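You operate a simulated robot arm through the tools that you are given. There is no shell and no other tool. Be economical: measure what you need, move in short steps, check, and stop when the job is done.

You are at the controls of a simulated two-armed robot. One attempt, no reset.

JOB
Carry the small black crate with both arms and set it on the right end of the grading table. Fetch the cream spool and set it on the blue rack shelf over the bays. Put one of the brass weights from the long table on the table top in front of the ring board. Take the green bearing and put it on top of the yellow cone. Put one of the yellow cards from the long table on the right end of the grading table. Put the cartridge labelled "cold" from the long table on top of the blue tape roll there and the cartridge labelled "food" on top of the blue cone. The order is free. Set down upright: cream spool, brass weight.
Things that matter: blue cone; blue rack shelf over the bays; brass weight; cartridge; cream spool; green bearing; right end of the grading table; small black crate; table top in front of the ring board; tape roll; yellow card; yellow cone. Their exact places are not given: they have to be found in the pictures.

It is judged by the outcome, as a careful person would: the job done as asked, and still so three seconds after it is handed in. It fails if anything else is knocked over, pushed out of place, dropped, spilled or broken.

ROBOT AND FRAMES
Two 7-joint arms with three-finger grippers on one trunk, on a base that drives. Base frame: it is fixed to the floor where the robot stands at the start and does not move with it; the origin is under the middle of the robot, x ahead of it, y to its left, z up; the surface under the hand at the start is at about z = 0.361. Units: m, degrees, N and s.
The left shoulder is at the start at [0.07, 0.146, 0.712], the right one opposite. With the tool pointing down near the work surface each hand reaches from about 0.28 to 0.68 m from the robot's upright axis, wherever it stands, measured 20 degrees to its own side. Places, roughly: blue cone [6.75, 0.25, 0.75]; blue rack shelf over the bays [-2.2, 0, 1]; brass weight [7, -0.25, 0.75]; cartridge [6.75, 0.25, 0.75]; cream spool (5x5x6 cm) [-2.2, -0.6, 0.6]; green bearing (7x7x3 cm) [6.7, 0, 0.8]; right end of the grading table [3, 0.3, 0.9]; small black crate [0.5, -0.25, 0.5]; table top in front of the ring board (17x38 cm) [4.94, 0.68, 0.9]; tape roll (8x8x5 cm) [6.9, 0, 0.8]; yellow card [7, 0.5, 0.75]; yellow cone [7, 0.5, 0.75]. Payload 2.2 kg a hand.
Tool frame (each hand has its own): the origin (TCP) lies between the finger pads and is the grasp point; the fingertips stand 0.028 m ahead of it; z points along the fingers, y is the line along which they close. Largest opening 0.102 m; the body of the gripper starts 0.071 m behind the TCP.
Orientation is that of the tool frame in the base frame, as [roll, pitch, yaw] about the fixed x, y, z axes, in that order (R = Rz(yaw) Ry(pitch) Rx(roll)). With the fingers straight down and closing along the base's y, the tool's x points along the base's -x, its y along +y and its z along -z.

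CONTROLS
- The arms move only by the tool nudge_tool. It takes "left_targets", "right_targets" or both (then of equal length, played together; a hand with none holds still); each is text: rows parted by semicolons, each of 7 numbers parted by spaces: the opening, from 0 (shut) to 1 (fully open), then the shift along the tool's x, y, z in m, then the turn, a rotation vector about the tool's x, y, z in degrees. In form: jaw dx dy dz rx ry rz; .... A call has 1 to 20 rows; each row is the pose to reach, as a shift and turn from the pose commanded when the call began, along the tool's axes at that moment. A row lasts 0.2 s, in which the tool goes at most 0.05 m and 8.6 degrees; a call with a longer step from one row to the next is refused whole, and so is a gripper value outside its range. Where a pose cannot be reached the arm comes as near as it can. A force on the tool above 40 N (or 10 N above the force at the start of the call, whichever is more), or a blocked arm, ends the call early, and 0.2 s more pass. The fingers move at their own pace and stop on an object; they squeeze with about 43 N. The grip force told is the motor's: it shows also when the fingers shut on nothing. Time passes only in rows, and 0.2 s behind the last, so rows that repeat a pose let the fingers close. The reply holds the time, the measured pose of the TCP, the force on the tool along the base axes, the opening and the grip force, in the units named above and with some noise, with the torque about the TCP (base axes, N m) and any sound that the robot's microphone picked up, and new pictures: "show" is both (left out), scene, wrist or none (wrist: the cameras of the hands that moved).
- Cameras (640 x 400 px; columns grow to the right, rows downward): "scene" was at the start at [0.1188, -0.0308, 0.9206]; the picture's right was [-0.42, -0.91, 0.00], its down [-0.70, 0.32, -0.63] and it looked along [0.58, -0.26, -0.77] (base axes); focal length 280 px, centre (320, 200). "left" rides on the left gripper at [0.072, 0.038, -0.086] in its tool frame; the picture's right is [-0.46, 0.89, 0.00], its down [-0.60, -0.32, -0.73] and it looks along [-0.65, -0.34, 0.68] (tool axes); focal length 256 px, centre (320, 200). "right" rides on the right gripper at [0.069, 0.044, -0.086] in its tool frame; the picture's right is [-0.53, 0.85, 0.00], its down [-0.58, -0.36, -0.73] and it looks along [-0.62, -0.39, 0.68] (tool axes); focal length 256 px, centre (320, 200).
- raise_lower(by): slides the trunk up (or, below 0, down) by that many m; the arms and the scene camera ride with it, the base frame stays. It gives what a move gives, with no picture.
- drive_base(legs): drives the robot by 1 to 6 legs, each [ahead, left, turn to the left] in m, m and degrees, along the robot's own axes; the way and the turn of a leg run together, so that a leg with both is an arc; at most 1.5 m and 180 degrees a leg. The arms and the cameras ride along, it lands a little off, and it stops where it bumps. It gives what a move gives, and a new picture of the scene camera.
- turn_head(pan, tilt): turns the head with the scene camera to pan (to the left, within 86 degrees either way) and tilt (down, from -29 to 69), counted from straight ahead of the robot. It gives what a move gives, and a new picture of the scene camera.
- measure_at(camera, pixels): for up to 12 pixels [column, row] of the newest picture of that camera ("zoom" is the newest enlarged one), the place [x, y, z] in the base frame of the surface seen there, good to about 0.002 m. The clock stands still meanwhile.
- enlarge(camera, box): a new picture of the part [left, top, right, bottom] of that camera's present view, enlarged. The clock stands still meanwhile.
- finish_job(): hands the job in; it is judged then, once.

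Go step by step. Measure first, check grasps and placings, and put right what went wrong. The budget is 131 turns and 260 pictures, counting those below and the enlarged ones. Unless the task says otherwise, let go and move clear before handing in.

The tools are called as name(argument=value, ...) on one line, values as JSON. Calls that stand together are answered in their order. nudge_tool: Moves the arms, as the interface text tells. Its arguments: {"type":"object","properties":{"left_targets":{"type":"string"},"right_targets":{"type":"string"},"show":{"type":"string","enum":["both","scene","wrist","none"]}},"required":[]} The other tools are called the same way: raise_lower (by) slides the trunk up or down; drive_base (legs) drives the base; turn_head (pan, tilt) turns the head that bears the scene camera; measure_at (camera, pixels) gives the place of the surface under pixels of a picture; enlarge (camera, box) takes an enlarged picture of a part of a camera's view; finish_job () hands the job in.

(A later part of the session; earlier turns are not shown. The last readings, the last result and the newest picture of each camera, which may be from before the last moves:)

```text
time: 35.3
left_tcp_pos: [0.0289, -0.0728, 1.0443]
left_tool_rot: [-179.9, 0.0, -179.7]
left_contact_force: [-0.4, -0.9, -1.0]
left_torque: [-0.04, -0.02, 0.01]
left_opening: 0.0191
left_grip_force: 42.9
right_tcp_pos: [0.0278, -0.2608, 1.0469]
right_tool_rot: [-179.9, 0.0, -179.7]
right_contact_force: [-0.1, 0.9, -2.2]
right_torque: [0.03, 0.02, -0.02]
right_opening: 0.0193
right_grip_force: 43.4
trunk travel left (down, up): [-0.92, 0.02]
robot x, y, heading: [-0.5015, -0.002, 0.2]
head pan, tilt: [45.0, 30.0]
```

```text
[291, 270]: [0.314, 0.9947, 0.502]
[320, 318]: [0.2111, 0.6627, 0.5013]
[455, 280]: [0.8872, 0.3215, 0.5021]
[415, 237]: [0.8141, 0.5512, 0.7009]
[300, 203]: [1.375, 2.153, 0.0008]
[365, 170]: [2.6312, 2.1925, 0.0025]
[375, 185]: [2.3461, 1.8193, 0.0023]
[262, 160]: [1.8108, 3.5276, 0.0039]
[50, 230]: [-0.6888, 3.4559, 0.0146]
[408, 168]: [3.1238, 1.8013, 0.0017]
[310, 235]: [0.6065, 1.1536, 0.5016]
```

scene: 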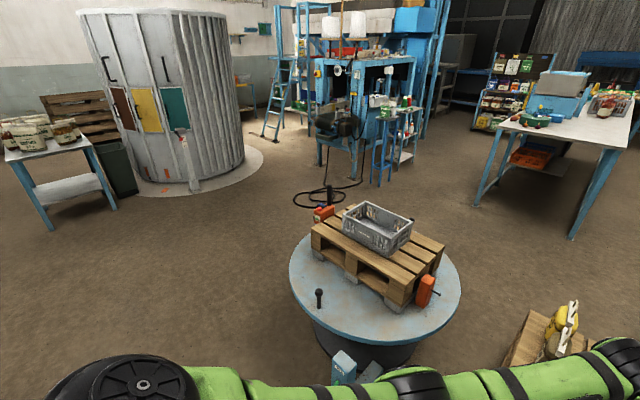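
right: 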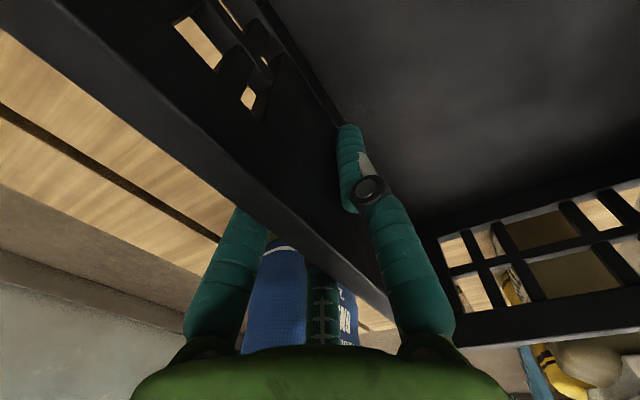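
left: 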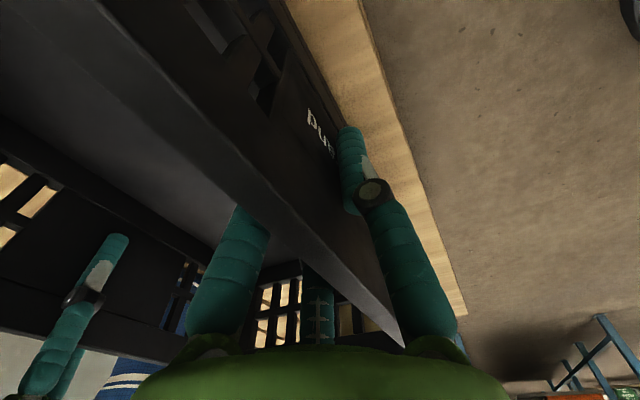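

Route: left around the turntable (disc centre ≈(0.68,0.75), r≈0.48), then to before the grading table.

drive_base(legs=[[0, 0.9, 0], [0, 0.8, 0], [1.2, 0, 0], [1.25, -0.75, 0]])

turn_head(pan=-15, tilt=35)

```text
time: 56.4
left_tcp_pos: [2.4722, 0.9884, 1.0454]
left_tool_rot: [179.9, 0.0, -177.9]
left_contact_force: [-0.1, -1.7, -1.8]
left_torque: [-0.07, 0.01, 0.03]
left_opening: 0.0194
left_grip_force: 42.9
right_tcp_pos: [2.476, 0.8005, 1.0467]
right_tool_rot: [-179.9, 0.1, -177.8]
right_contact_force: [0.3, 0.7, -2.0]
right_torque: [0.03, 0.02, -0.04]
right_opening: 0.0195
right_grip_force: 43.4
trunk travel left (down, up): [-0.92, 0.02]
robot x, y, heading: [1.9407, 1.0436, 2.4]
head pan, tilt: [45.0, 30.0]
```

scene: 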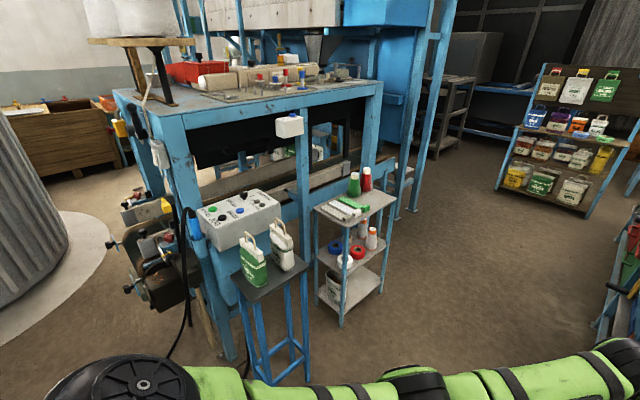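

```text
time: 57.6
left_tcp_pos: [2.471, 0.9869, 1.0447]
left_tool_rot: [179.9, 0.0, -177.8]
left_contact_force: [-0.2, -0.2, -2.4]
left_torque: [0.01, 0.02, 0.03]
left_opening: 0.0196
left_grip_force: 43.6
right_tcp_pos: [2.4761, 0.7997, 1.0466]
right_tool_rot: [179.9, 0.0, -177.8]
right_contact_force: [0.4, 0.8, -2.0]
right_torque: [-0.01, 0.0, 0.02]
right_opening: 0.0191
right_grip_force: 43.3
trunk travel left (down, up): [-0.92, 0.02]
robot x, y, heading: [1.9422, 1.0445, 2.2]
head pan, tilt: [-15.0, 35.0]
```

scene: 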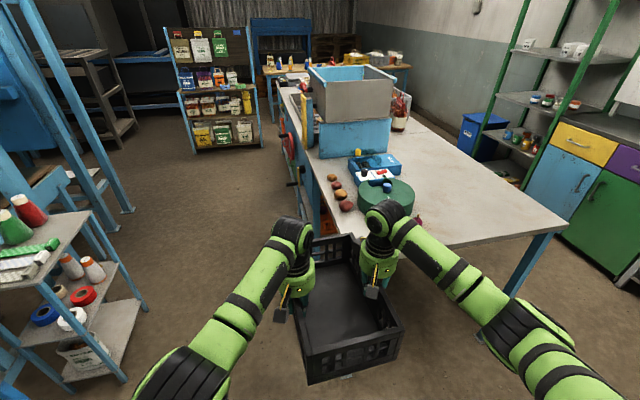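

Crate held well. I shift right to line up with the free table area.

drive_base(legs=[[0, 0, -2.3], [0, -0.65, 0]])

measure_at(camera="scene", pixels=[[380, 150], [400, 150], [420, 150], [440, 160]])

```text
time: 61.7
left_tcp_pos: [2.4661, 0.3121, 1.0437]
left_tool_rot: [-179.9, 0.0, 179.7]
left_contact_force: [0.6, 0.0, -1.8]
left_torque: [-0.03, 0.01, 0.03]
left_opening: 0.0195
left_grip_force: 43.1
right_tcp_pos: [2.4638, 0.1242, 1.0475]
right_tool_rot: [-179.8, 0.0, 179.7]
right_contact_force: [0.7, 0.8, -2.4]
right_torque: [0.01, 0.08, -0.02]
right_opening: 0.0194
right_grip_force: 42.9
trunk travel left (down, up): [-0.92, 0.02]
robot x, y, heading: [1.9412, 0.3864, -0.3]
head pan, tilt: [-15.0, 35.0]
```

scene: 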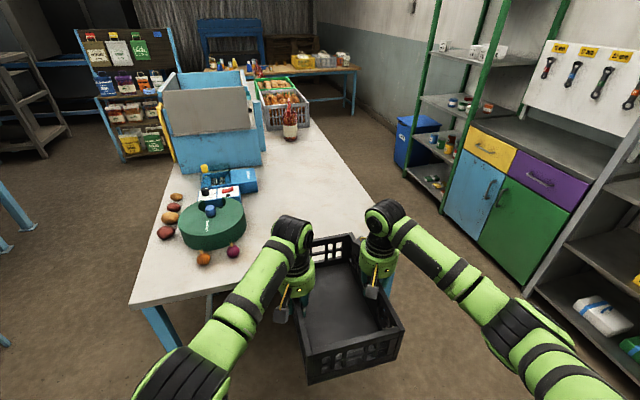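

```text
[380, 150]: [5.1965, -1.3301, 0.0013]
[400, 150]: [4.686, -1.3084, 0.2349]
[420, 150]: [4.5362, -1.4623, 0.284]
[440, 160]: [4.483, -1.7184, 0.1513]
```

measure_at(camera="scene", pixels=[[233, 252], [240, 235], [203, 258], [130, 305], [310, 170], [372, 200], [290, 135], [245, 185], [320, 130]])

```text
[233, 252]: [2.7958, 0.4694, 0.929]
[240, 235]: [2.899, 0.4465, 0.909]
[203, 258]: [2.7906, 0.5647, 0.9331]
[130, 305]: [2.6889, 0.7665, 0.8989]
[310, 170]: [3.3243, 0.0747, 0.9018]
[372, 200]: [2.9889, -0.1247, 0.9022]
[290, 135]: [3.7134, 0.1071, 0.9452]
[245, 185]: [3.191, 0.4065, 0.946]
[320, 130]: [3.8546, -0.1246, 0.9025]
```

Onion nearest at y 0.445, safe. Advance 0.42 m.

drive_base(legs=[[0.42, -0.01, 0.3]])

raise_lower(by=-0.058)

```text
time: 64.2
left_tcp_pos: [2.8766, 0.3081, 1.0459]
left_tool_rot: [-180.0, -0.1, -179.6]
left_contact_force: [0.0, -0.6, -2.3]
left_torque: [-0.05, 0.03, -0.04]
left_opening: 0.0194
left_grip_force: 42.7
right_tcp_pos: [2.8757, 0.1194, 1.0481]
right_tool_rot: [180.0, 0.2, -179.5]
right_contact_force: [-0.5, 0.3, -2.9]
right_torque: [-0.02, -0.01, -0.05]
right_opening: 0.0195
right_grip_force: 42.3
trunk travel left (down, up): [-0.92, 0.02]
robot x, y, heading: [2.3505, 0.3772, 0.5]
head pan, tilt: [-15.0, 35.0]
```

scene: 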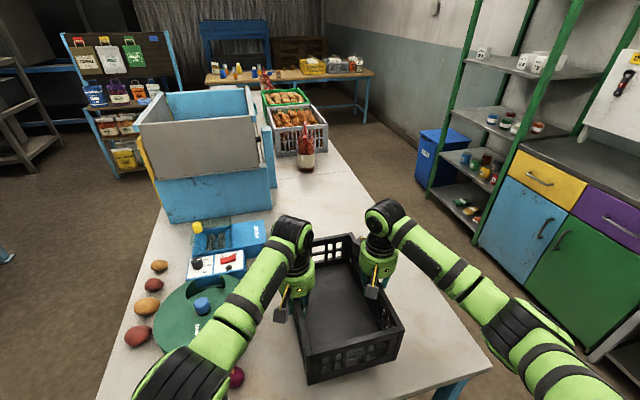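

```text
time: 65.2
left_tcp_pos: [2.878, 0.3092, 0.9862]
left_tool_rot: [-180.0, 0.0, -179.6]
left_contact_force: [0.8, -0.9, -1.5]
left_torque: [-0.04, 0.04, -0.02]
left_opening: 0.0196
left_grip_force: 42.7
right_tcp_pos: [2.878, 0.1202, 0.9889]
right_tool_rot: [180.0, 0.1, -179.5]
right_contact_force: [0.3, 1.7, -1.8]
right_torque: [0.0, -0.01, -0.03]
right_opening: 0.0194
right_grip_force: 42.8
trunk travel left (down, up): [-0.862, 0.078]
robot x, y, heading: [2.348, 0.3754, 0.2]
head pan, tilt: [-15.0, 35.0]
```

Now gently down the last ~1 cm with the arms until contact.

nudge_tool(left_targets="0 0 0 0.003 0 0 0; 0 0 0 0.006 0 0 0; 0 0 0 0.008 0 0 0; 0 0 0 0.008 0 0 0", right_targets="0 0 0 0.003 0 0 0; 0 0 0 0.006 0 0 0; 0 0 0 0.009 0 0 0; 0 0 0 0.009 0 0 0", show="scene")

```text
time: 66.2
left_tcp_pos: [2.8787, 0.3087, 0.9772]
left_tool_rot: [-179.9, -0.1, -179.5]
left_contact_force: [0.2, 2.1, -3.7]
left_torque: [0.08, -0.21, -0.06]
left_opening: 0.0193
left_grip_force: 43.3
right_tcp_pos: [2.8773, 0.1202, 0.9802]
right_tool_rot: [-179.9, 0.0, -179.7]
right_contact_force: [0.3, -0.9, -0.1]
right_torque: [0.2, 0.26, -0.08]
right_opening: 0.0194
right_grip_force: 43.0
trunk travel left (down, up): [-0.862, 0.078]
robot x, y, heading: [2.3533, 0.3797, 0.4]
head pan, tilt: [-15.0, 35.0]
```

scene: 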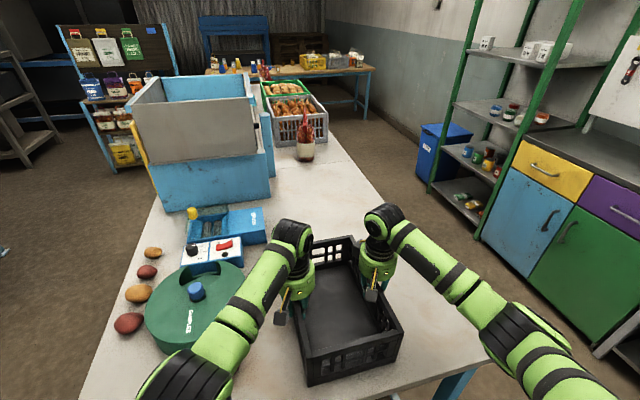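

measure_at(camera="scene", pixels=[[303, 355], [402, 330], [345, 310], [350, 238], [395, 320], [410, 360], [330, 390]])

nudge_tool(left_targets="0 0 0 0.002 0 0 0; 0 0 0 0.003 0 0 0; 0 0 0 0.003 0 0 0", right_targets="0 0 0 0.002 0 0 0; 0 0 0 0.004 0 0 0; 0 0 0 0.005 0 0 0", show="none")

```text
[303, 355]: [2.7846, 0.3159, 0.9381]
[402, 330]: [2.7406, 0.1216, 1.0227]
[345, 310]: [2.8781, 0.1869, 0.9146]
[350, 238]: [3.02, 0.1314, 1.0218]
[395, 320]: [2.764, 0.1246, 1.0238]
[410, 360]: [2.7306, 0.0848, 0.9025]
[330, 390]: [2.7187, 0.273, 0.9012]
```

```text
time: 67.0
left_tcp_pos: [2.8771, 0.3084, 0.9758]
left_tool_rot: [-179.9, 0.1, -179.5]
left_contact_force: [5.2, -0.5, -4.4]
left_torque: [0.11, -0.32, 0.27]
left_opening: 0.0192
left_grip_force: 43.1
right_tcp_pos: [2.8783, 0.1202, 0.9776]
right_tool_rot: [-179.9, 0.3, -179.5]
right_contact_force: [0.0, -1.3, 23.0]
right_torque: [0.1, 1.32, 0.25]
right_opening: 0.0194
right_grip_force: 43.4
trunk travel left (down, up): [-0.862, 0.078]
robot x, y, heading: [2.3531, 0.3795, 0.6]
head pan, tilt: [-15.0, 35.0]
```

Crate is seated on the table (right hand presses 23 N). Release both and rise.

nudge_tool(left_targets="0.25 0 0 -0.001 0 0 0; 0.4 0 0 -0.001 0 0 0; 0.4 0 0 -0.001 0 0 0; 0.4 0 0 -0.04 0 0 0; 0.4 0 0 -0.08 0 0 0; 0.4 0 0 -0.12 0 0 0; 0.4 0 0 -0.15 0 0 0", right_targets="0.25 0 0 -0.002 0 0 0; 0.4 0 0 -0.002 0 0 0; 0.4 0 0 -0.002 0 0 0; 0.4 0 0 -0.04 0 0 0; 0.4 0 0 -0.08 0 0 0; 0.4 0 0 -0.12 0 0 0; 0.4 0 0 -0.15 0 0 0", show="scene")

```text
time: 68.6
left_tcp_pos: [2.8769, 0.3076, 1.1245]
left_tool_rot: [-179.9, -0.2, -179.6]
left_contact_force: [-0.2, 0.3, 0.8]
left_torque: [-0.03, -0.01, 0.01]
left_opening: 0.041
left_grip_force: 0.0
right_tcp_pos: [2.8769, 0.1228, 1.1253]
right_tool_rot: [-180.0, 0.0, -179.5]
right_contact_force: [1.0, 0.0, 0.3]
right_torque: [-0.01, -0.01, 0.02]
right_opening: 0.041
right_grip_force: 0.2
trunk travel left (down, up): [-0.862, 0.078]
robot x, y, heading: [2.3521, 0.3818, 0.4]
head pan, tilt: [-15.0, 35.0]
```

scene: 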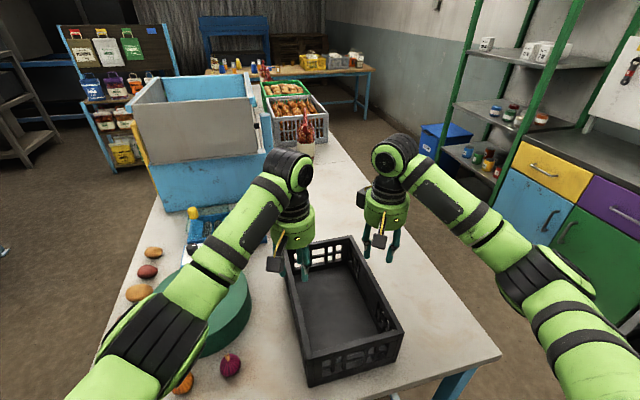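

Crate stands well on the table. Now drive around the right side of the grading table toward the long table.

drive_base(legs=[[-0.5, 0, -0.4], [0, -1.06, 0], [1.2, 0, 0], [1.2, 0, 0]])

turn_head(pan=15, tilt=22)

```text
time: 87.9
left_tcp_pos: [4.7735, -0.7066, 1.1237]
left_tool_rot: [-179.9, 0.0, -179.0]
left_contact_force: [0.4, -0.2, -0.6]
left_torque: [-0.02, -0.05, 0.03]
left_opening: 0.041
left_grip_force: 0.0
right_tcp_pos: [4.7761, -0.8913, 1.1274]
right_tool_rot: [-179.9, 0.0, -178.9]
right_contact_force: [-1.3, -1.1, -0.2]
right_torque: [-0.01, -0.02, 0.02]
right_opening: 0.041
right_grip_force: 0.0
trunk travel left (down, up): [-0.862, 0.078]
robot x, y, heading: [4.245, -0.6386, 0.9]
head pan, tilt: [-15.0, 35.0]
```

scene: 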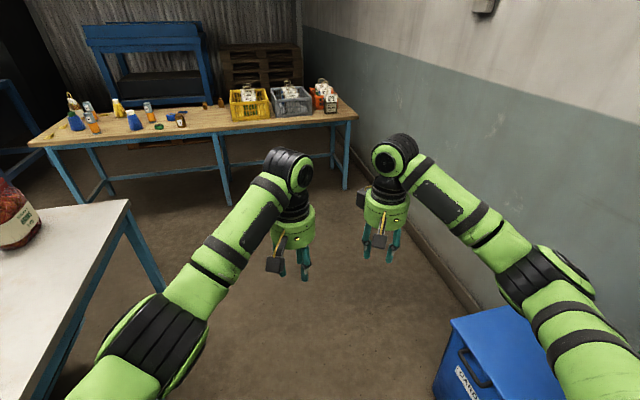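

```text
time: 88.8
left_tcp_pos: [4.7731, -0.7073, 1.1233]
left_tool_rot: [-180.0, -0.1, -179.0]
left_contact_force: [0.3, -0.5, 0.4]
left_torque: [0.03, 0.02, -0.05]
left_opening: 0.0408
left_grip_force: 0.2
right_tcp_pos: [4.775, -0.8915, 1.1259]
right_tool_rot: [180.0, 0.0, -179.0]
right_contact_force: [-0.2, -1.0, -0.1]
right_torque: [0.0, 0.01, 0.02]
right_opening: 0.0409
right_grip_force: 0.0
trunk travel left (down, up): [-0.862, 0.078]
robot x, y, heading: [4.2478, -0.646, 0.9]
head pan, tilt: [15.0, 22.0]
```

scene: 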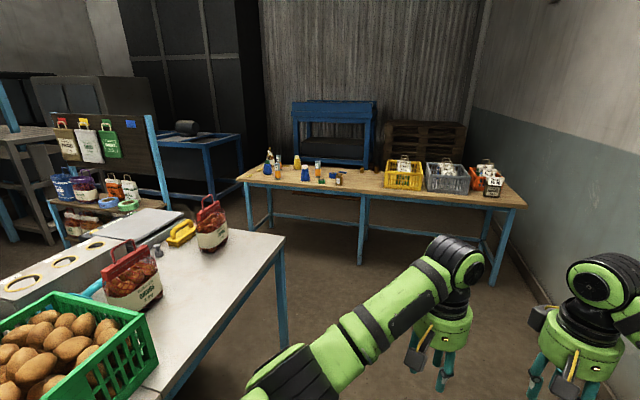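

The ring board with round holes is at (50,275) on the far end of the grading table; the long table stands behind. I zoom on both and measure.

enlarge(camera="scene", box=[0, 180, 290, 360])

measure_at(camera="scene", pixels=[[250, 235], [283, 238], [150, 385], [20, 283], [95, 243], [140, 225], [160, 250], [215, 245], [180, 300], [180, 232], [135, 300], [245, 180]])

enlarge(camera="scene", box=[230, 130, 390, 230])

```text
2.21 times, centred on (145, 270) of scene
```

zoom: 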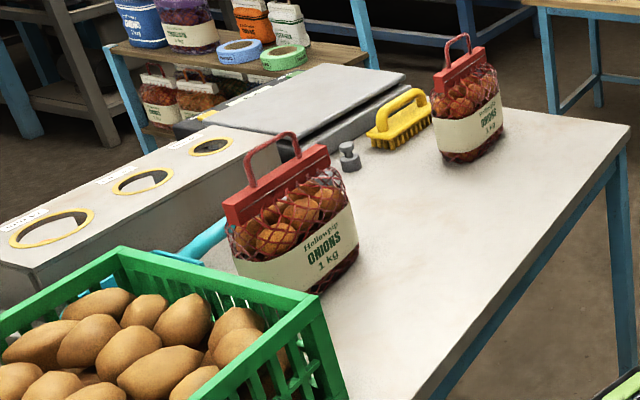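

```text
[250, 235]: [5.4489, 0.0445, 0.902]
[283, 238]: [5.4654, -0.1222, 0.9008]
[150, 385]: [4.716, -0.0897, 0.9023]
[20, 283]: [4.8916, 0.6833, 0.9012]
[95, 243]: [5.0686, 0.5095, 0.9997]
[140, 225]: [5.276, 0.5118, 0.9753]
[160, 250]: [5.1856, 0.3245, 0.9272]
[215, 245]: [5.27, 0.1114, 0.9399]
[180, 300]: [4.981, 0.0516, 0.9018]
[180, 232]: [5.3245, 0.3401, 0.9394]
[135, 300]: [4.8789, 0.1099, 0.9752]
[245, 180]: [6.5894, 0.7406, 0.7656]
```

```text
4.00 times, centred on (310, 180) of scene
```

zoom: 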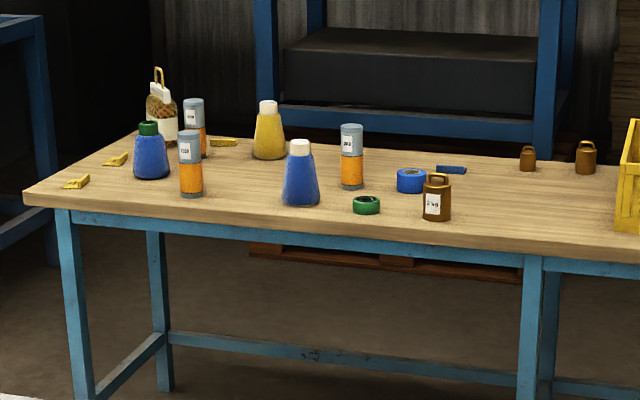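

The weight's region centre (4.94,0.68) lies beyond the ring board (its far side). Now I measure long-table points from the zoom.

measure_at(camera="zoom", pixels=[[150, 165], [190, 165], [300, 190], [268, 140], [350, 170], [367, 206], [410, 180], [436, 200], [527, 160], [76, 182], [400, 230], [24, 195]])

drive_base(legs=[[1.4, 0, -0.9]])

```text
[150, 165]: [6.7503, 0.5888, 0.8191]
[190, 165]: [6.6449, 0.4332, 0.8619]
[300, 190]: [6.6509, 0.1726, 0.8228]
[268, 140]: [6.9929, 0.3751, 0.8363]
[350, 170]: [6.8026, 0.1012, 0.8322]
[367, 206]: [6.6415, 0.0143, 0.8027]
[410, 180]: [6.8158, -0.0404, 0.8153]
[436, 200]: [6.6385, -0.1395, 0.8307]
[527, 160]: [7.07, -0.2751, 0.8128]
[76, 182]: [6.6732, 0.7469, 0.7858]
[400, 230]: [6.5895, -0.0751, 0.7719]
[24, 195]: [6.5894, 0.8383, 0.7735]
```

```text
time: 95.8
left_tcp_pos: [6.1534, -0.7007, 1.1245]
left_tool_rot: [180.0, 0.0, -179.8]
left_contact_force: [-0.8, 0.0, 0.0]
left_torque: [-0.01, 0.0, 0.01]
left_opening: 0.0411
left_grip_force: 0.0
right_tcp_pos: [6.1539, -0.8862, 1.126]
right_tool_rot: [180.0, -0.1, -179.8]
right_contact_force: [-1.2, 0.0, -0.2]
right_torque: [0.01, 0.02, 0.01]
right_opening: 0.041
right_grip_force: 0.1
trunk travel left (down, up): [-0.862, 0.078]
robot x, y, heading: [5.6315, -0.6267, 0.3]
head pan, tilt: [15.0, 22.0]
```

scene: 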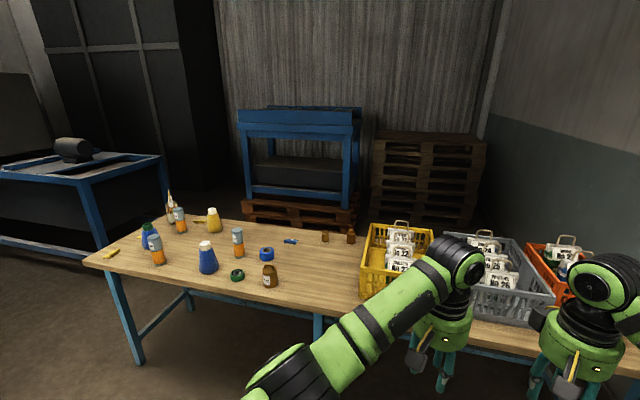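

Long-table edge is x 6.59, top z≈0.785. I drive to stand before the bottles and look.

drive_base(legs=[[0.3, 0, -0.3], [0, 0.8, 0]])

turn_head(pan=0, tilt=32)

enlarge(camera="scene", box=[200, 90, 440, 240])

```text
time: 101.7
left_tcp_pos: [6.4523, 0.0901, 1.1243]
left_tool_rot: [-180.0, 0.0, 179.5]
left_contact_force: [0.4, 0.4, 0.8]
left_torque: [0.01, 0.0, 0.03]
left_opening: 0.0407
left_grip_force: 0.1
right_tcp_pos: [6.4507, -0.0959, 1.1258]
right_tool_rot: [-180.0, 0.0, 179.6]
right_contact_force: [0.4, 0.3, 0.2]
right_torque: [0.05, 0.0, 0.02]
right_opening: 0.0406
right_grip_force: 0.0
trunk travel left (down, up): [-0.862, 0.078]
robot x, y, heading: [5.9238, 0.1685, -0.3]
head pan, tilt: [15.0, 22.0]
```

scene: 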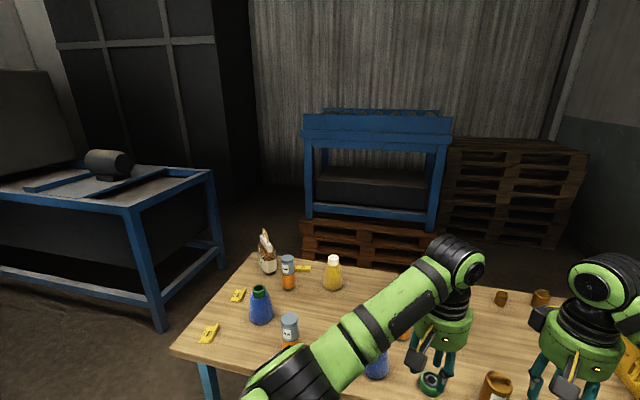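

```text
time: 102.4
left_tcp_pos: [6.452, 0.0914, 1.1232]
left_tool_rot: [-179.9, 0.0, 179.6]
left_contact_force: [-0.6, 0.3, 0.2]
left_torque: [-0.01, 0.0, -0.01]
left_opening: 0.0409
left_grip_force: 0.0
right_tcp_pos: [6.4498, -0.0943, 1.1261]
right_tool_rot: [180.0, -0.1, 179.6]
right_contact_force: [0.1, 0.4, -0.8]
right_torque: [-0.02, -0.03, 0.02]
right_opening: 0.0409
right_grip_force: 0.0
trunk travel left (down, up): [-0.862, 0.078]
robot x, y, heading: [5.9243, 0.1717, -0.8]
head pan, tilt: [0.0, 32.0]
```

scene: 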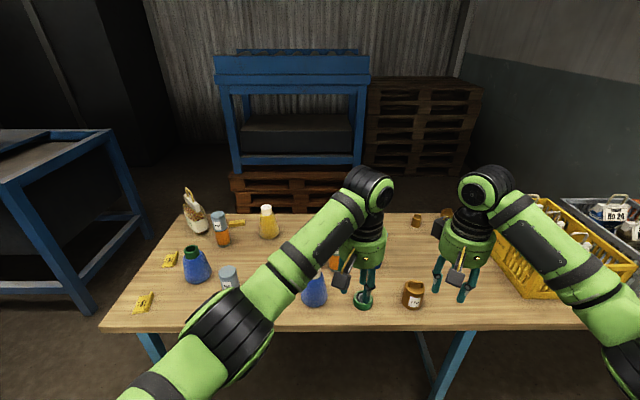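

```text
2.67 times, centred on (320, 165) of scene
```

zoom: 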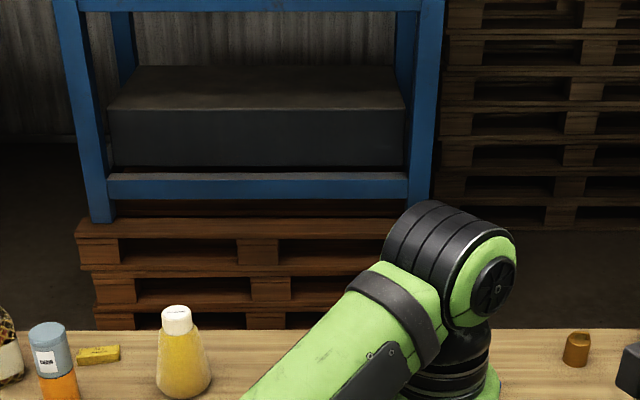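

enlarge(camera="scene", box=[160, 180, 280, 320])

nudge_tool(left_targets="1 0.05 0 0 0 0 0; 1 0.1 0 0 0 0 0; 1 0.14 0.03 0 0 0 0; 1 0.16 0.07 0 0 0 0; 1 0.17 0.11 0 0 0 0; 1 0.17 0.15 0 0 0 0; 1 0.17 0.19 0 0 0 0", right_targets="1 0.05 0 0 0 0 0; 1 0.1 0 0 0 0 0; 1 0.14 -0.03 0 0 0 0; 1 0.16 -0.07 0 0 0 0; 1 0.17 -0.1 0 0 0 0; 1 0.17 -0.1 0 0 0 0; 1 0.17 -0.1 0 0 0 0", show="scene")

turn_head(pan=0, tilt=42)

```text
2.86 times, centred on (220, 250) of scene
```

zoom: 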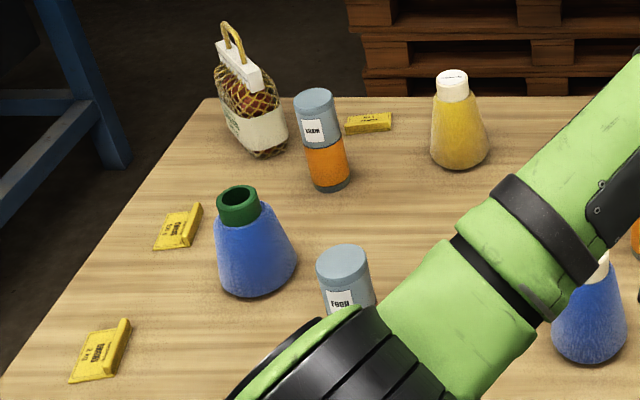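

```text
time: 104.0
left_tcp_pos: [6.2841, 0.2844, 1.1255]
left_tool_rot: [-179.8, 0.1, 179.5]
left_contact_force: [0.3, 0.3, -0.4]
left_torque: [0.0, -0.01, 0.0]
left_opening: 0.1021
left_grip_force: 0.0
right_tcp_pos: [6.2799, -0.1912, 1.1241]
right_tool_rot: [-179.9, 0.0, 179.6]
right_contact_force: [0.2, 0.0, 0.8]
right_torque: [-0.04, -0.03, -0.03]
right_opening: 0.102
right_grip_force: 0.1
trunk travel left (down, up): [-0.862, 0.078]
robot x, y, heading: [5.9281, 0.1708, -0.6]
head pan, tilt: [0.0, 32.0]
```

scene: 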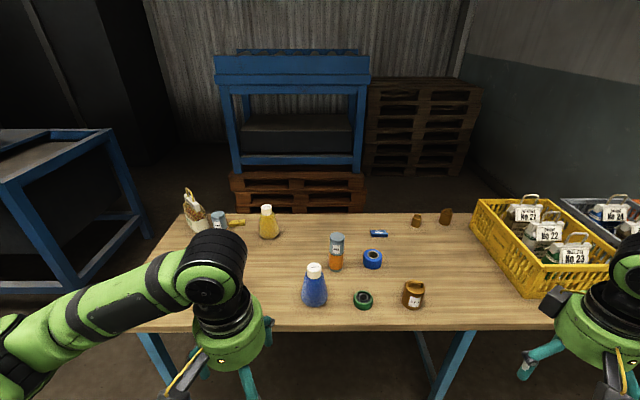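

```text
time: 104.8
left_tcp_pos: [6.2848, 0.2808, 1.1241]
left_tool_rot: [-179.9, 0.1, 179.5]
left_contact_force: [-0.3, -0.1, -0.3]
left_torque: [-0.01, -0.02, 0.0]
left_opening: 0.102
left_grip_force: 0.0
right_tcp_pos: [6.2818, -0.1925, 1.1241]
right_tool_rot: [179.9, 0.0, 179.6]
right_contact_force: [-0.5, -0.6, -0.6]
right_torque: [-0.01, -0.02, 0.01]
right_opening: 0.1019
right_grip_force: 0.1
trunk travel left (down, up): [-0.862, 0.078]
robot x, y, heading: [5.9248, 0.1689, -0.4]
head pan, tilt: [0.0, 42.0]
```

scene: 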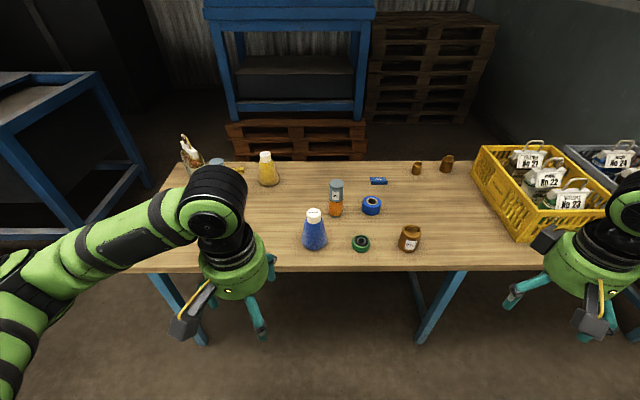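

"FOOD" is the near-left cartridge. I enlarge the right group to read the label of the other cartridge.

enlarge(camera="scene", box=[295, 165, 435, 260])

enlarge(camera="scene", box=[318, 172, 358, 222])

measure_at(camera="zoom", pixels=[[320, 200]])

measure_at(camera="scene", pixels=[[314, 213], [336, 183], [371, 200], [361, 237], [409, 229], [400, 240], [447, 158], [266, 155], [345, 230], [337, 214], [361, 243], [371, 207]])

```text
4.21 times, centred on (365, 212) of scene
```

zoom: 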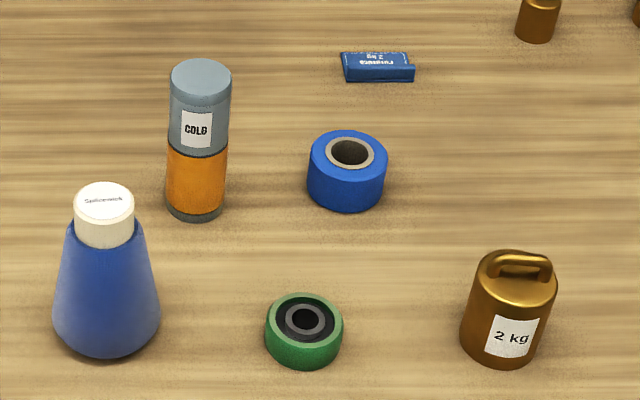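

```text
8.00 times, centred on (338, 197) of scene
```

zoom: 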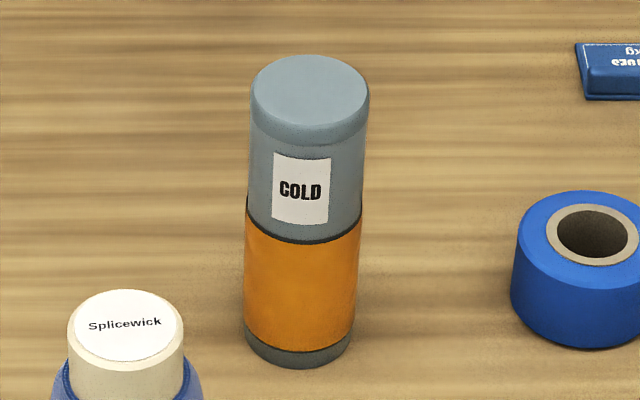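

```text
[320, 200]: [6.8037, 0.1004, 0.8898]
```

```text
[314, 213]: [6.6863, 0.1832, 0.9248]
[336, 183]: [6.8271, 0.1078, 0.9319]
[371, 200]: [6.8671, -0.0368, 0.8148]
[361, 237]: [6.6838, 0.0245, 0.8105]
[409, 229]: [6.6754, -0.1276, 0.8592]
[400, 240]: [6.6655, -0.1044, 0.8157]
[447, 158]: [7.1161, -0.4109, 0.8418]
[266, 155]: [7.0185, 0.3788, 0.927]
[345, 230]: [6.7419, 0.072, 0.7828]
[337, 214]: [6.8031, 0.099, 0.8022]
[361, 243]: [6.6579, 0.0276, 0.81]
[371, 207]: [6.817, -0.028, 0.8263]
```

COLD cartridge stands at (6.825,0.105), tape roll (6.845,-0.04), bearing (6.67,0.025), blue cone top (6.69,0.18,0.925), yellow cone top (7.02,0.38,0.927). I drive closer with the hands high.

drive_base(legs=[[0.34, 0.02, 0.4]])

turn_head(pan=10, tilt=55)

```text
time: 107.0
left_tcp_pos: [6.6201, 0.301, 1.1245]
left_tool_rot: [179.9, 0.1, 179.8]
left_contact_force: [0.0, -0.7, 0.2]
left_torque: [-0.03, -0.07, -0.02]
left_opening: 0.1021
left_grip_force: 0.1
right_tcp_pos: [6.617, -0.1728, 1.1251]
right_tool_rot: [-179.9, 0.1, 179.8]
right_contact_force: [-0.5, 0.2, 0.2]
right_torque: [-0.01, -0.04, -0.03]
right_opening: 0.1022
right_grip_force: 0.1
trunk travel left (down, up): [-0.862, 0.078]
robot x, y, heading: [6.2642, 0.1871, -0.0]
head pan, tilt: [0.0, 42.0]
```

scene: 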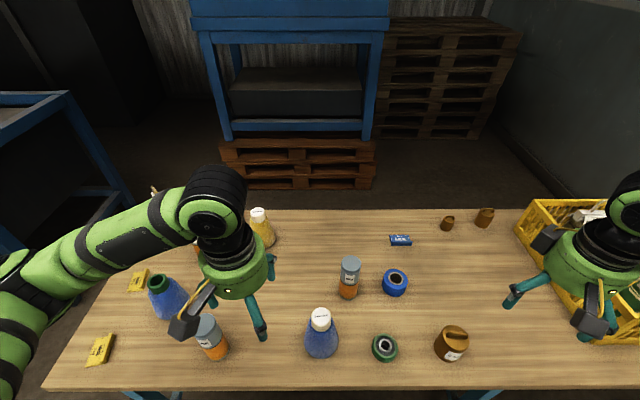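

```text
time: 107.7
left_tcp_pos: [6.6215, 0.3016, 1.1242]
left_tool_rot: [-180.0, -0.1, 179.7]
left_contact_force: [-0.5, 0.1, 0.0]
left_torque: [-0.01, 0.0, 0.01]
left_opening: 0.1018
left_grip_force: 0.1
right_tcp_pos: [6.6183, -0.1728, 1.123]
right_tool_rot: [-180.0, 0.0, 179.9]
right_contact_force: [-0.5, -0.6, 0.0]
right_torque: [0.03, 0.0, -0.05]
right_opening: 0.1023
right_grip_force: 0.1
trunk travel left (down, up): [-0.862, 0.078]
robot x, y, heading: [6.2623, 0.1918, -0.1]
head pan, tilt: [10.0, 55.0]
```

scene: 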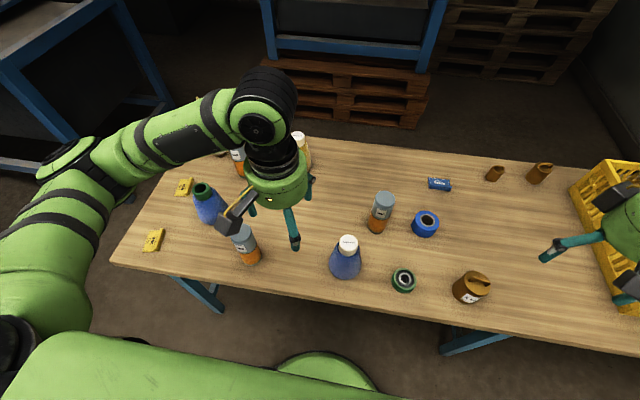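

I zoom and measure rims for exact centres.

enlarge(camera="scene", box=[225, 180, 445, 300])

```text
2.91 times, centred on (335, 240) of scene
```

zoom: 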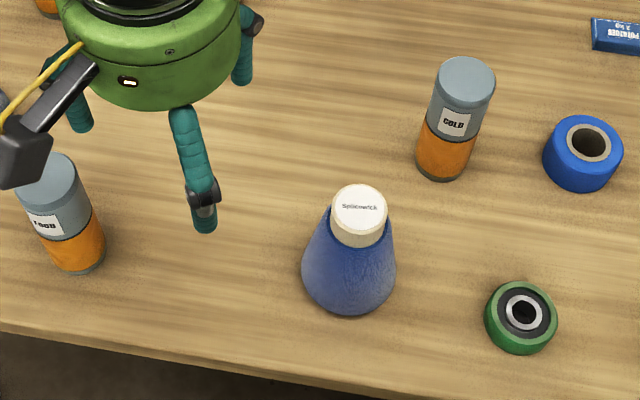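

measure_at(camera="zoom", pixels=[[524, 288], [493, 312], [548, 315], [523, 335], [467, 65], [467, 90], [440, 78], [490, 80], [333, 205], [385, 207], [360, 190], [360, 225]])

measure_at(camera="zoom", pixels=[[587, 122], [552, 140], [616, 145], [585, 166], [30, 170], [74, 175], [52, 158], [50, 205], [440, 300]])

```text
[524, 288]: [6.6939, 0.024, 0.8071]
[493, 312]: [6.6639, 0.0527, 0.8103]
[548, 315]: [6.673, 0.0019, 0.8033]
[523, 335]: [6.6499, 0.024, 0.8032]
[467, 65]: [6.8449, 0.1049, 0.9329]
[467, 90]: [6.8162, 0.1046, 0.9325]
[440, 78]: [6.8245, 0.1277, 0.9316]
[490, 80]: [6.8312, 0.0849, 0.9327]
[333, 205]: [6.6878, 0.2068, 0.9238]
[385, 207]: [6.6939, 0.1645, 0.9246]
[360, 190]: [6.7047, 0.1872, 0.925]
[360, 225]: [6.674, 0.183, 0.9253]
```

```text
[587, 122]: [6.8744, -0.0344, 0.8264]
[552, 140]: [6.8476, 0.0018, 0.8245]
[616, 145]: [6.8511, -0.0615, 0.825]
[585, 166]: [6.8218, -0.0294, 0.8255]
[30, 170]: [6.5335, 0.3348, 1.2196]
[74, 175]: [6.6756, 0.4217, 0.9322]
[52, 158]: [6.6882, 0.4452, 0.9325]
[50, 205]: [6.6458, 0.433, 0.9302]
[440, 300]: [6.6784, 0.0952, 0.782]
```

Bearing centre (6.671,0.027), top 0.811, table 0.782. Left hand goes above it, then the trunk lowers.

nudge_tool(left_targets="1 -0.01 -0.048 0 0 0 0; 1 -0.02 -0.096 0 0 0 0; 1 -0.03 -0.144 0 0 0 0; 1 -0.04 -0.19 0 0 0 0; 1 -0.05 -0.235 0 0 0 0; 1 -0.05 -0.274 0 0 0 0; 1 -0.05 -0.274 0 0 0 0", show="none")

raise_lower(by=-0.2)

nudge_tool(left_targets="1 0 0 0.03 0 0 0; 1 0 0 0.05 0 0 0; 1 0 0 0.05 0 0 0", show="both")

```text
time: 109.3
left_tcp_pos: [6.6693, 0.0294, 1.1219]
left_tool_rot: [-180.0, 0.0, 179.8]
left_contact_force: [-1.2, 0.5, 0.2]
left_torque: [-0.03, 0.0, -0.02]
left_opening: 0.102
left_grip_force: 0.0
right_tcp_pos: [6.6178, -0.1735, 1.1239]
right_tool_rot: [-179.9, -0.1, 179.9]
right_contact_force: [0.2, -0.5, 0.5]
right_torque: [-0.02, 0.05, -0.01]
right_opening: 0.102
right_grip_force: 0.1
trunk travel left (down, up): [-0.862, 0.078]
robot x, y, heading: [6.261, 0.1853, 0.1]
head pan, tilt: [10.0, 55.0]
```

```text
time: 111.5
left_tcp_pos: [6.6694, 0.0282, 0.9228]
left_tool_rot: [180.0, 0.0, 179.9]
left_contact_force: [-0.2, -1.2, 0.2]
left_torque: [0.02, 0.02, 0.02]
left_opening: 0.1018
left_grip_force: 0.1
right_tcp_pos: [6.6185, -0.1732, 0.9248]
right_tool_rot: [-179.9, 0.0, 179.9]
right_contact_force: [0.6, 0.7, 0.5]
right_torque: [-0.02, 0.01, 0.0]
right_opening: 0.1022
right_grip_force: 0.0
trunk travel left (down, up): [-0.662, 0.278]
robot x, y, heading: [6.2635, 0.1889, 0.0]
head pan, tilt: [10.0, 55.0]
```

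```text
time: 112.3
left_tcp_pos: [6.6674, 0.0291, 0.874]
left_tool_rot: [-179.9, 0.0, 179.8]
left_contact_force: [0.8, -0.1, -0.5]
left_torque: [-0.01, -0.04, 0.01]
left_opening: 0.1019
left_grip_force: 0.1
right_tcp_pos: [6.6202, -0.1736, 0.9239]
right_tool_rot: [180.0, -0.1, 179.9]
right_contact_force: [-0.2, 0.3, 0.4]
right_torque: [0.01, -0.01, 0.02]
right_opening: 0.1019
right_grip_force: 0.1
trunk travel left (down, up): [-0.662, 0.278]
robot x, y, heading: [6.2628, 0.1875, -0.2]
head pan, tilt: [10.0, 55.0]
```

scene: 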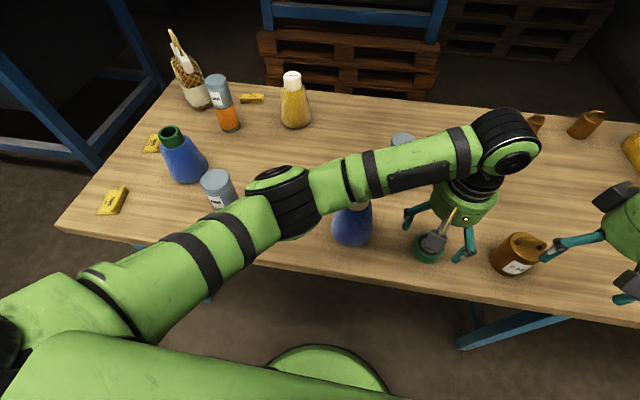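
left: 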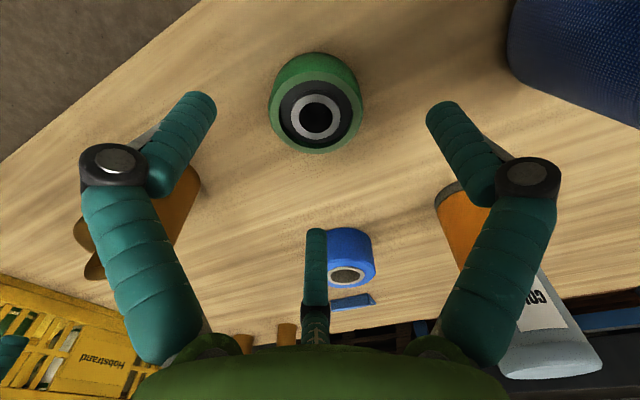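

The left forearm passes over the blue cone and FOOD cartridge; I check its clearance.

measure_at(camera="scene", pixels=[[300, 180], [295, 225], [350, 180], [345, 200], [240, 215], [335, 208], [270, 235]])

measure_at(camera="left", pixels=[[316, 60], [282, 118], [354, 118], [316, 150], [316, 75], [240, 110]])

enlarge(camera="scene", box=[190, 120, 410, 270])

```text
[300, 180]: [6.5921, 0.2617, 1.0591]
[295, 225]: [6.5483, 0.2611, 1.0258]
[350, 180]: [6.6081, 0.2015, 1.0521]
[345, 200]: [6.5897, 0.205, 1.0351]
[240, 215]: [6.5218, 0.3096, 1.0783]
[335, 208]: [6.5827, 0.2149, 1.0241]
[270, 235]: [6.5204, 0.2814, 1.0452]
```

```text
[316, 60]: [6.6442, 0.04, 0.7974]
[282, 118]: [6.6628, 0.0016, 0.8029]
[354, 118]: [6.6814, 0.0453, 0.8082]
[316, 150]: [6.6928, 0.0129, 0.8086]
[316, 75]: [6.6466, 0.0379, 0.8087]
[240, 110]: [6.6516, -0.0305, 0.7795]
```

```text
2.67 times, centred on (300, 195) of scene
```

zoom: 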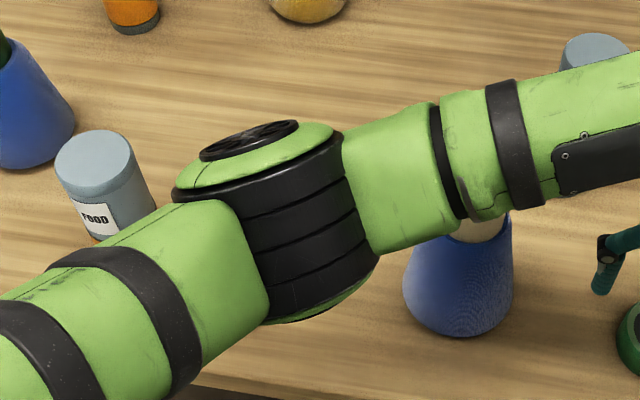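

Forearm clearance over the cone is only centimetres, so I use the right hand for the bearing instead. First the left hand goes up and back to the left.

nudge_tool(left_targets="1 0 0 -0.04 0 0 0; 1 0 0 -0.09 0 0 0; 1 0 0 -0.14 0 0 0; 1 0 0.0 -0.18 0 0 0; 1 0.03 0.03 -0.18 0 0 0; 1 0.06 0.06 -0.18 0 0 0; 1 0.09 0.09 -0.18 0 0 0; 1 0.12 0.12 -0.18 0 0 0; 1 0.15 0.15 -0.18 0 0 0; 1 0.18 0.18 -0.18 0 0 0; 1 0.2 0.22 -0.18 0 0 0; 1 0.22 0.26 -0.18 0 0 0; 1 0.24 0.3 -0.18 0 0 0", show="none")

nudge_tool(right_targets="1 -0.01 0.04 -0.04 0 0 0; 1 -0.02 0.08 -0.04 0 0 0; 1 -0.03 0.12 -0.04 0 0 0; 1 -0.04 0.16 -0.04 0 0 0; 1 -0.051 0.1995 -0.04 0 0 0; 1 -0.051 0.1995 0 0 0 0; 1 -0.051 0.1995 0.04 0 0 0; 1 -0.051 0.1995 0.07 0 0 0; 1 -0.051 0.1995 0.07 0 0 0", show="both")

```text
time: 114.6
left_tcp_pos: [6.4923, 0.2164, 1.0522]
left_tool_rot: [-179.0, 0.7, -178.2]
left_contact_force: [4.6, 2.3, 2.2]
left_torque: [-0.13, 0.7, -0.37]
left_opening: 0.1018
left_grip_force: 0.1
right_tcp_pos: [6.6184, -0.1713, 0.9242]
right_tool_rot: [-179.9, 0.1, 179.9]
right_contact_force: [0.1, -0.6, 0.8]
right_torque: [0.01, 0.0, -0.01]
right_opening: 0.102
right_grip_force: 0.1
trunk travel left (down, up): [-0.662, 0.278]
robot x, y, heading: [6.2617, 0.1899, -0.3]
head pan, tilt: [10.0, 55.0]
stopped in row 11 (left hand): the force on the tool passed its limit at 102 N (the readings are from after the stop); the commanded pose is now the measured one
```

```text
refused: row 1 steps farther than a row can; nothing moved
```

The left hand bumped something at (6.49,0.22,1.05) — perhaps my own trunk. I look.

nudge_tool(left_targets="1 -0.01 0 0 0 0 0; 1 -0.02 0 0 0 0 0", show="both")

```text
time: 115.2
left_tcp_pos: [6.5146, 0.2153, 1.0519]
left_tool_rot: [-179.0, 0.7, -178.2]
left_contact_force: [0.1, 0.2, -0.8]
left_torque: [-0.02, 0.01, 0.03]
left_opening: 0.1018
left_grip_force: 0.1
right_tcp_pos: [6.6181, -0.1728, 0.9245]
right_tool_rot: [179.9, 0.0, 179.8]
right_contact_force: [-0.2, -0.2, -0.9]
right_torque: [0.0, -0.01, 0.02]
right_opening: 0.102
right_grip_force: 0.1
trunk travel left (down, up): [-0.662, 0.278]
robot x, y, heading: [6.2639, 0.1933, 0.0]
head pan, tilt: [10.0, 55.0]
```

scene: 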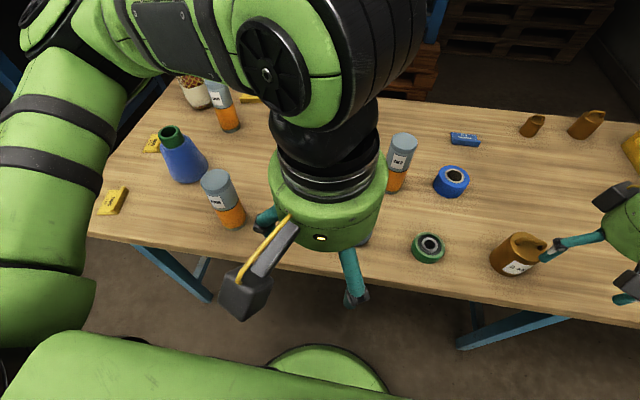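
left: 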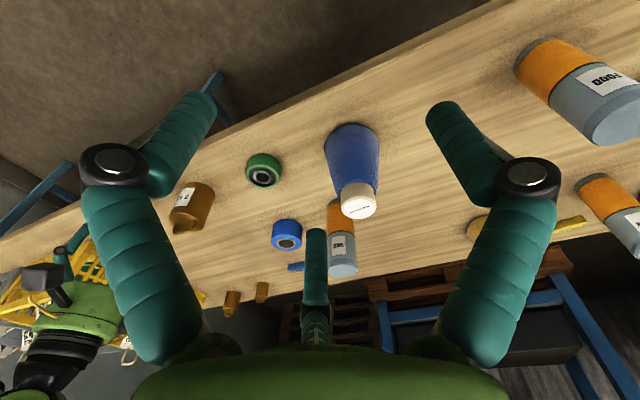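

It was my own body; nothing on the table moved. Left hand parks further left; the right hand goes to the bearing.

nudge_tool(left_targets="1 -0.02 0.045 0 0 0 0; 1 -0.03 0.09 0 0 0 0; 1 -0.04 0.13 0 0 0 0; 1 -0.04 0.17 0 0 0 0; 1 -0.04 0.17 0 0 0 0; 1 -0.04 0.17 0 0 0 0; 1 -0.04 0.17 0 0 0 0; 1 -0.04 0.17 0 0 0 0; 1 -0.04 0.17 0 0 0 0; 1 -0.04 0.17 0 0 0 0", right_targets="1 0 0 -0.04 0 0 0; 1 -0.01 0.04 -0.04 0 0 0; 1 -0.02 0.08 -0.04 0 0 0; 1 -0.03 0.12 -0.04 0 0 0; 1 -0.04 0.16 -0.04 0 0 0; 1 -0.052 0.1995 -0.04 0 0 0; 1 -0.052 0.1995 0 0 0 0; 1 -0.052 0.1995 0.04 0 0 0; 1 -0.052 0.1995 0.07 0 0 0; 1 -0.052 0.1995 0.07 0 0 0", show="both")

```text
time: 117.4
left_tcp_pos: [6.5462, 0.3866, 1.0513]
left_tool_rot: [-179.0, 0.6, -178.1]
left_contact_force: [0.7, 0.2, -0.8]
left_torque: [0.02, -0.01, 0.0]
left_opening: 0.1018
left_grip_force: 0.0
right_tcp_pos: [6.6694, 0.0269, 0.8537]
right_tool_rot: [-180.0, 0.0, 179.9]
right_contact_force: [0.2, 0.2, 0.1]
right_torque: [-0.01, 0.02, -0.01]
right_opening: 0.1021
right_grip_force: 0.1
trunk travel left (down, up): [-0.662, 0.278]
robot x, y, heading: [6.2668, 0.1932, -0.2]
head pan, tilt: [10.0, 55.0]
```

scene: 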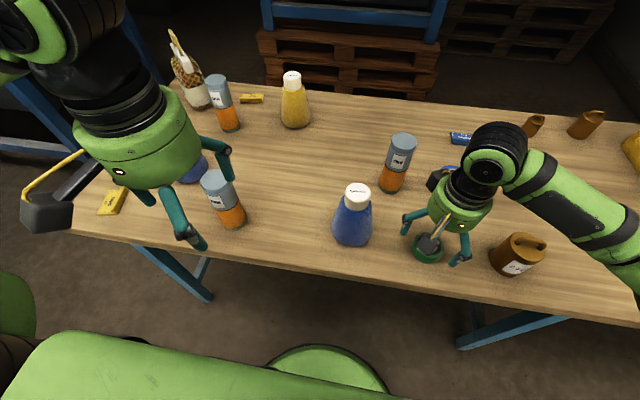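
right: 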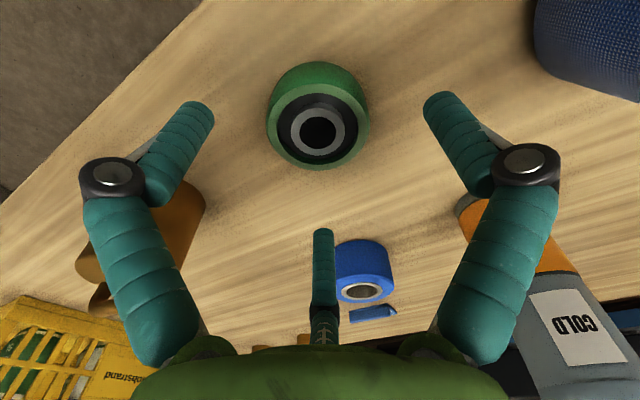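
left: 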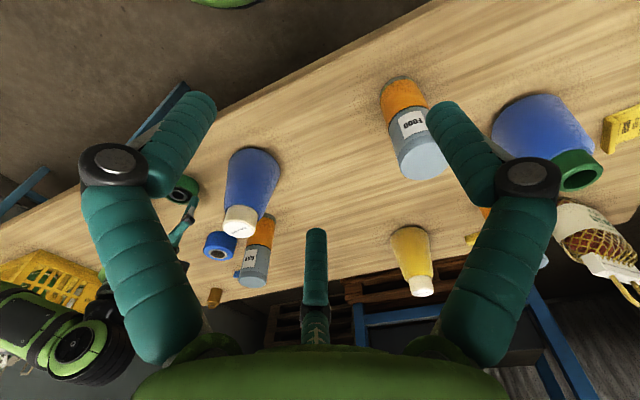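

Bearing is centred between the right fingers. Down 0.04, close, lift.

nudge_tool(right_targets="1 0 0 0.02 0 0 0; 1 0 0 0.039 0 0 0; 1 0 0 0.039 0 0 0; 0.4 0 0 0.039 0 0 0; 0.4 0 0 0.039 0 0 0; 0 0 0 0.039 0 0 0; 0 0 0 0.039 0 0 0; 0 0 0 0.03 0 0 0; 0 0 0 0.0 0 0 0; 0 0 0 -0.04 0 0 0; 0 0 0 -0.08 0 0 0; 0 0 0 -0.12 0 0 0; 0 0 0 -0.15 0 0 0", show="both")

```text
time: 120.2
left_tcp_pos: [6.5449, 0.3857, 1.0504]
left_tool_rot: [-179.0, 0.7, -178.1]
left_contact_force: [0.3, -0.3, 0.7]
left_torque: [-0.03, -0.01, -0.02]
left_opening: 0.1021
left_grip_force: 0.0
right_tcp_pos: [6.6694, 0.0257, 1.003]
right_tool_rot: [-179.9, -0.2, 179.9]
right_contact_force: [0.6, -0.1, -2.5]
right_torque: [-0.02, -0.02, 0.01]
right_opening: 0.0608
right_grip_force: 44.0
trunk travel left (down, up): [-0.662, 0.278]
robot x, y, heading: [6.2589, 0.1895, -0.2]
head pan, tilt: [10.0, 55.0]
```

scene: 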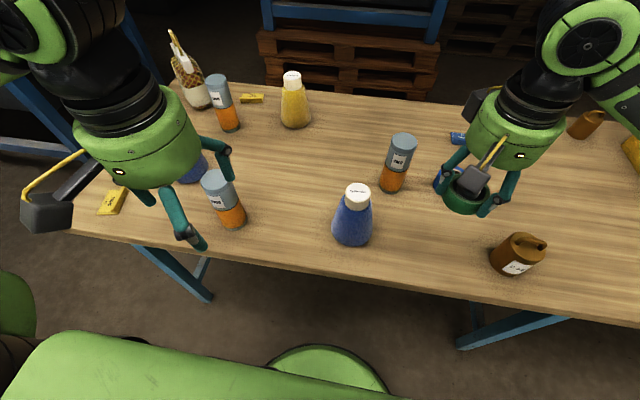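
right: 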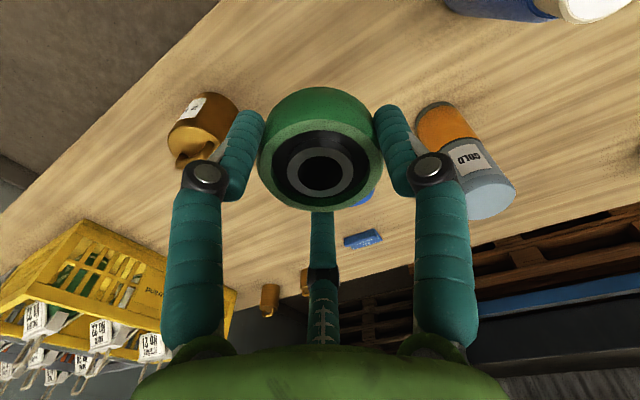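

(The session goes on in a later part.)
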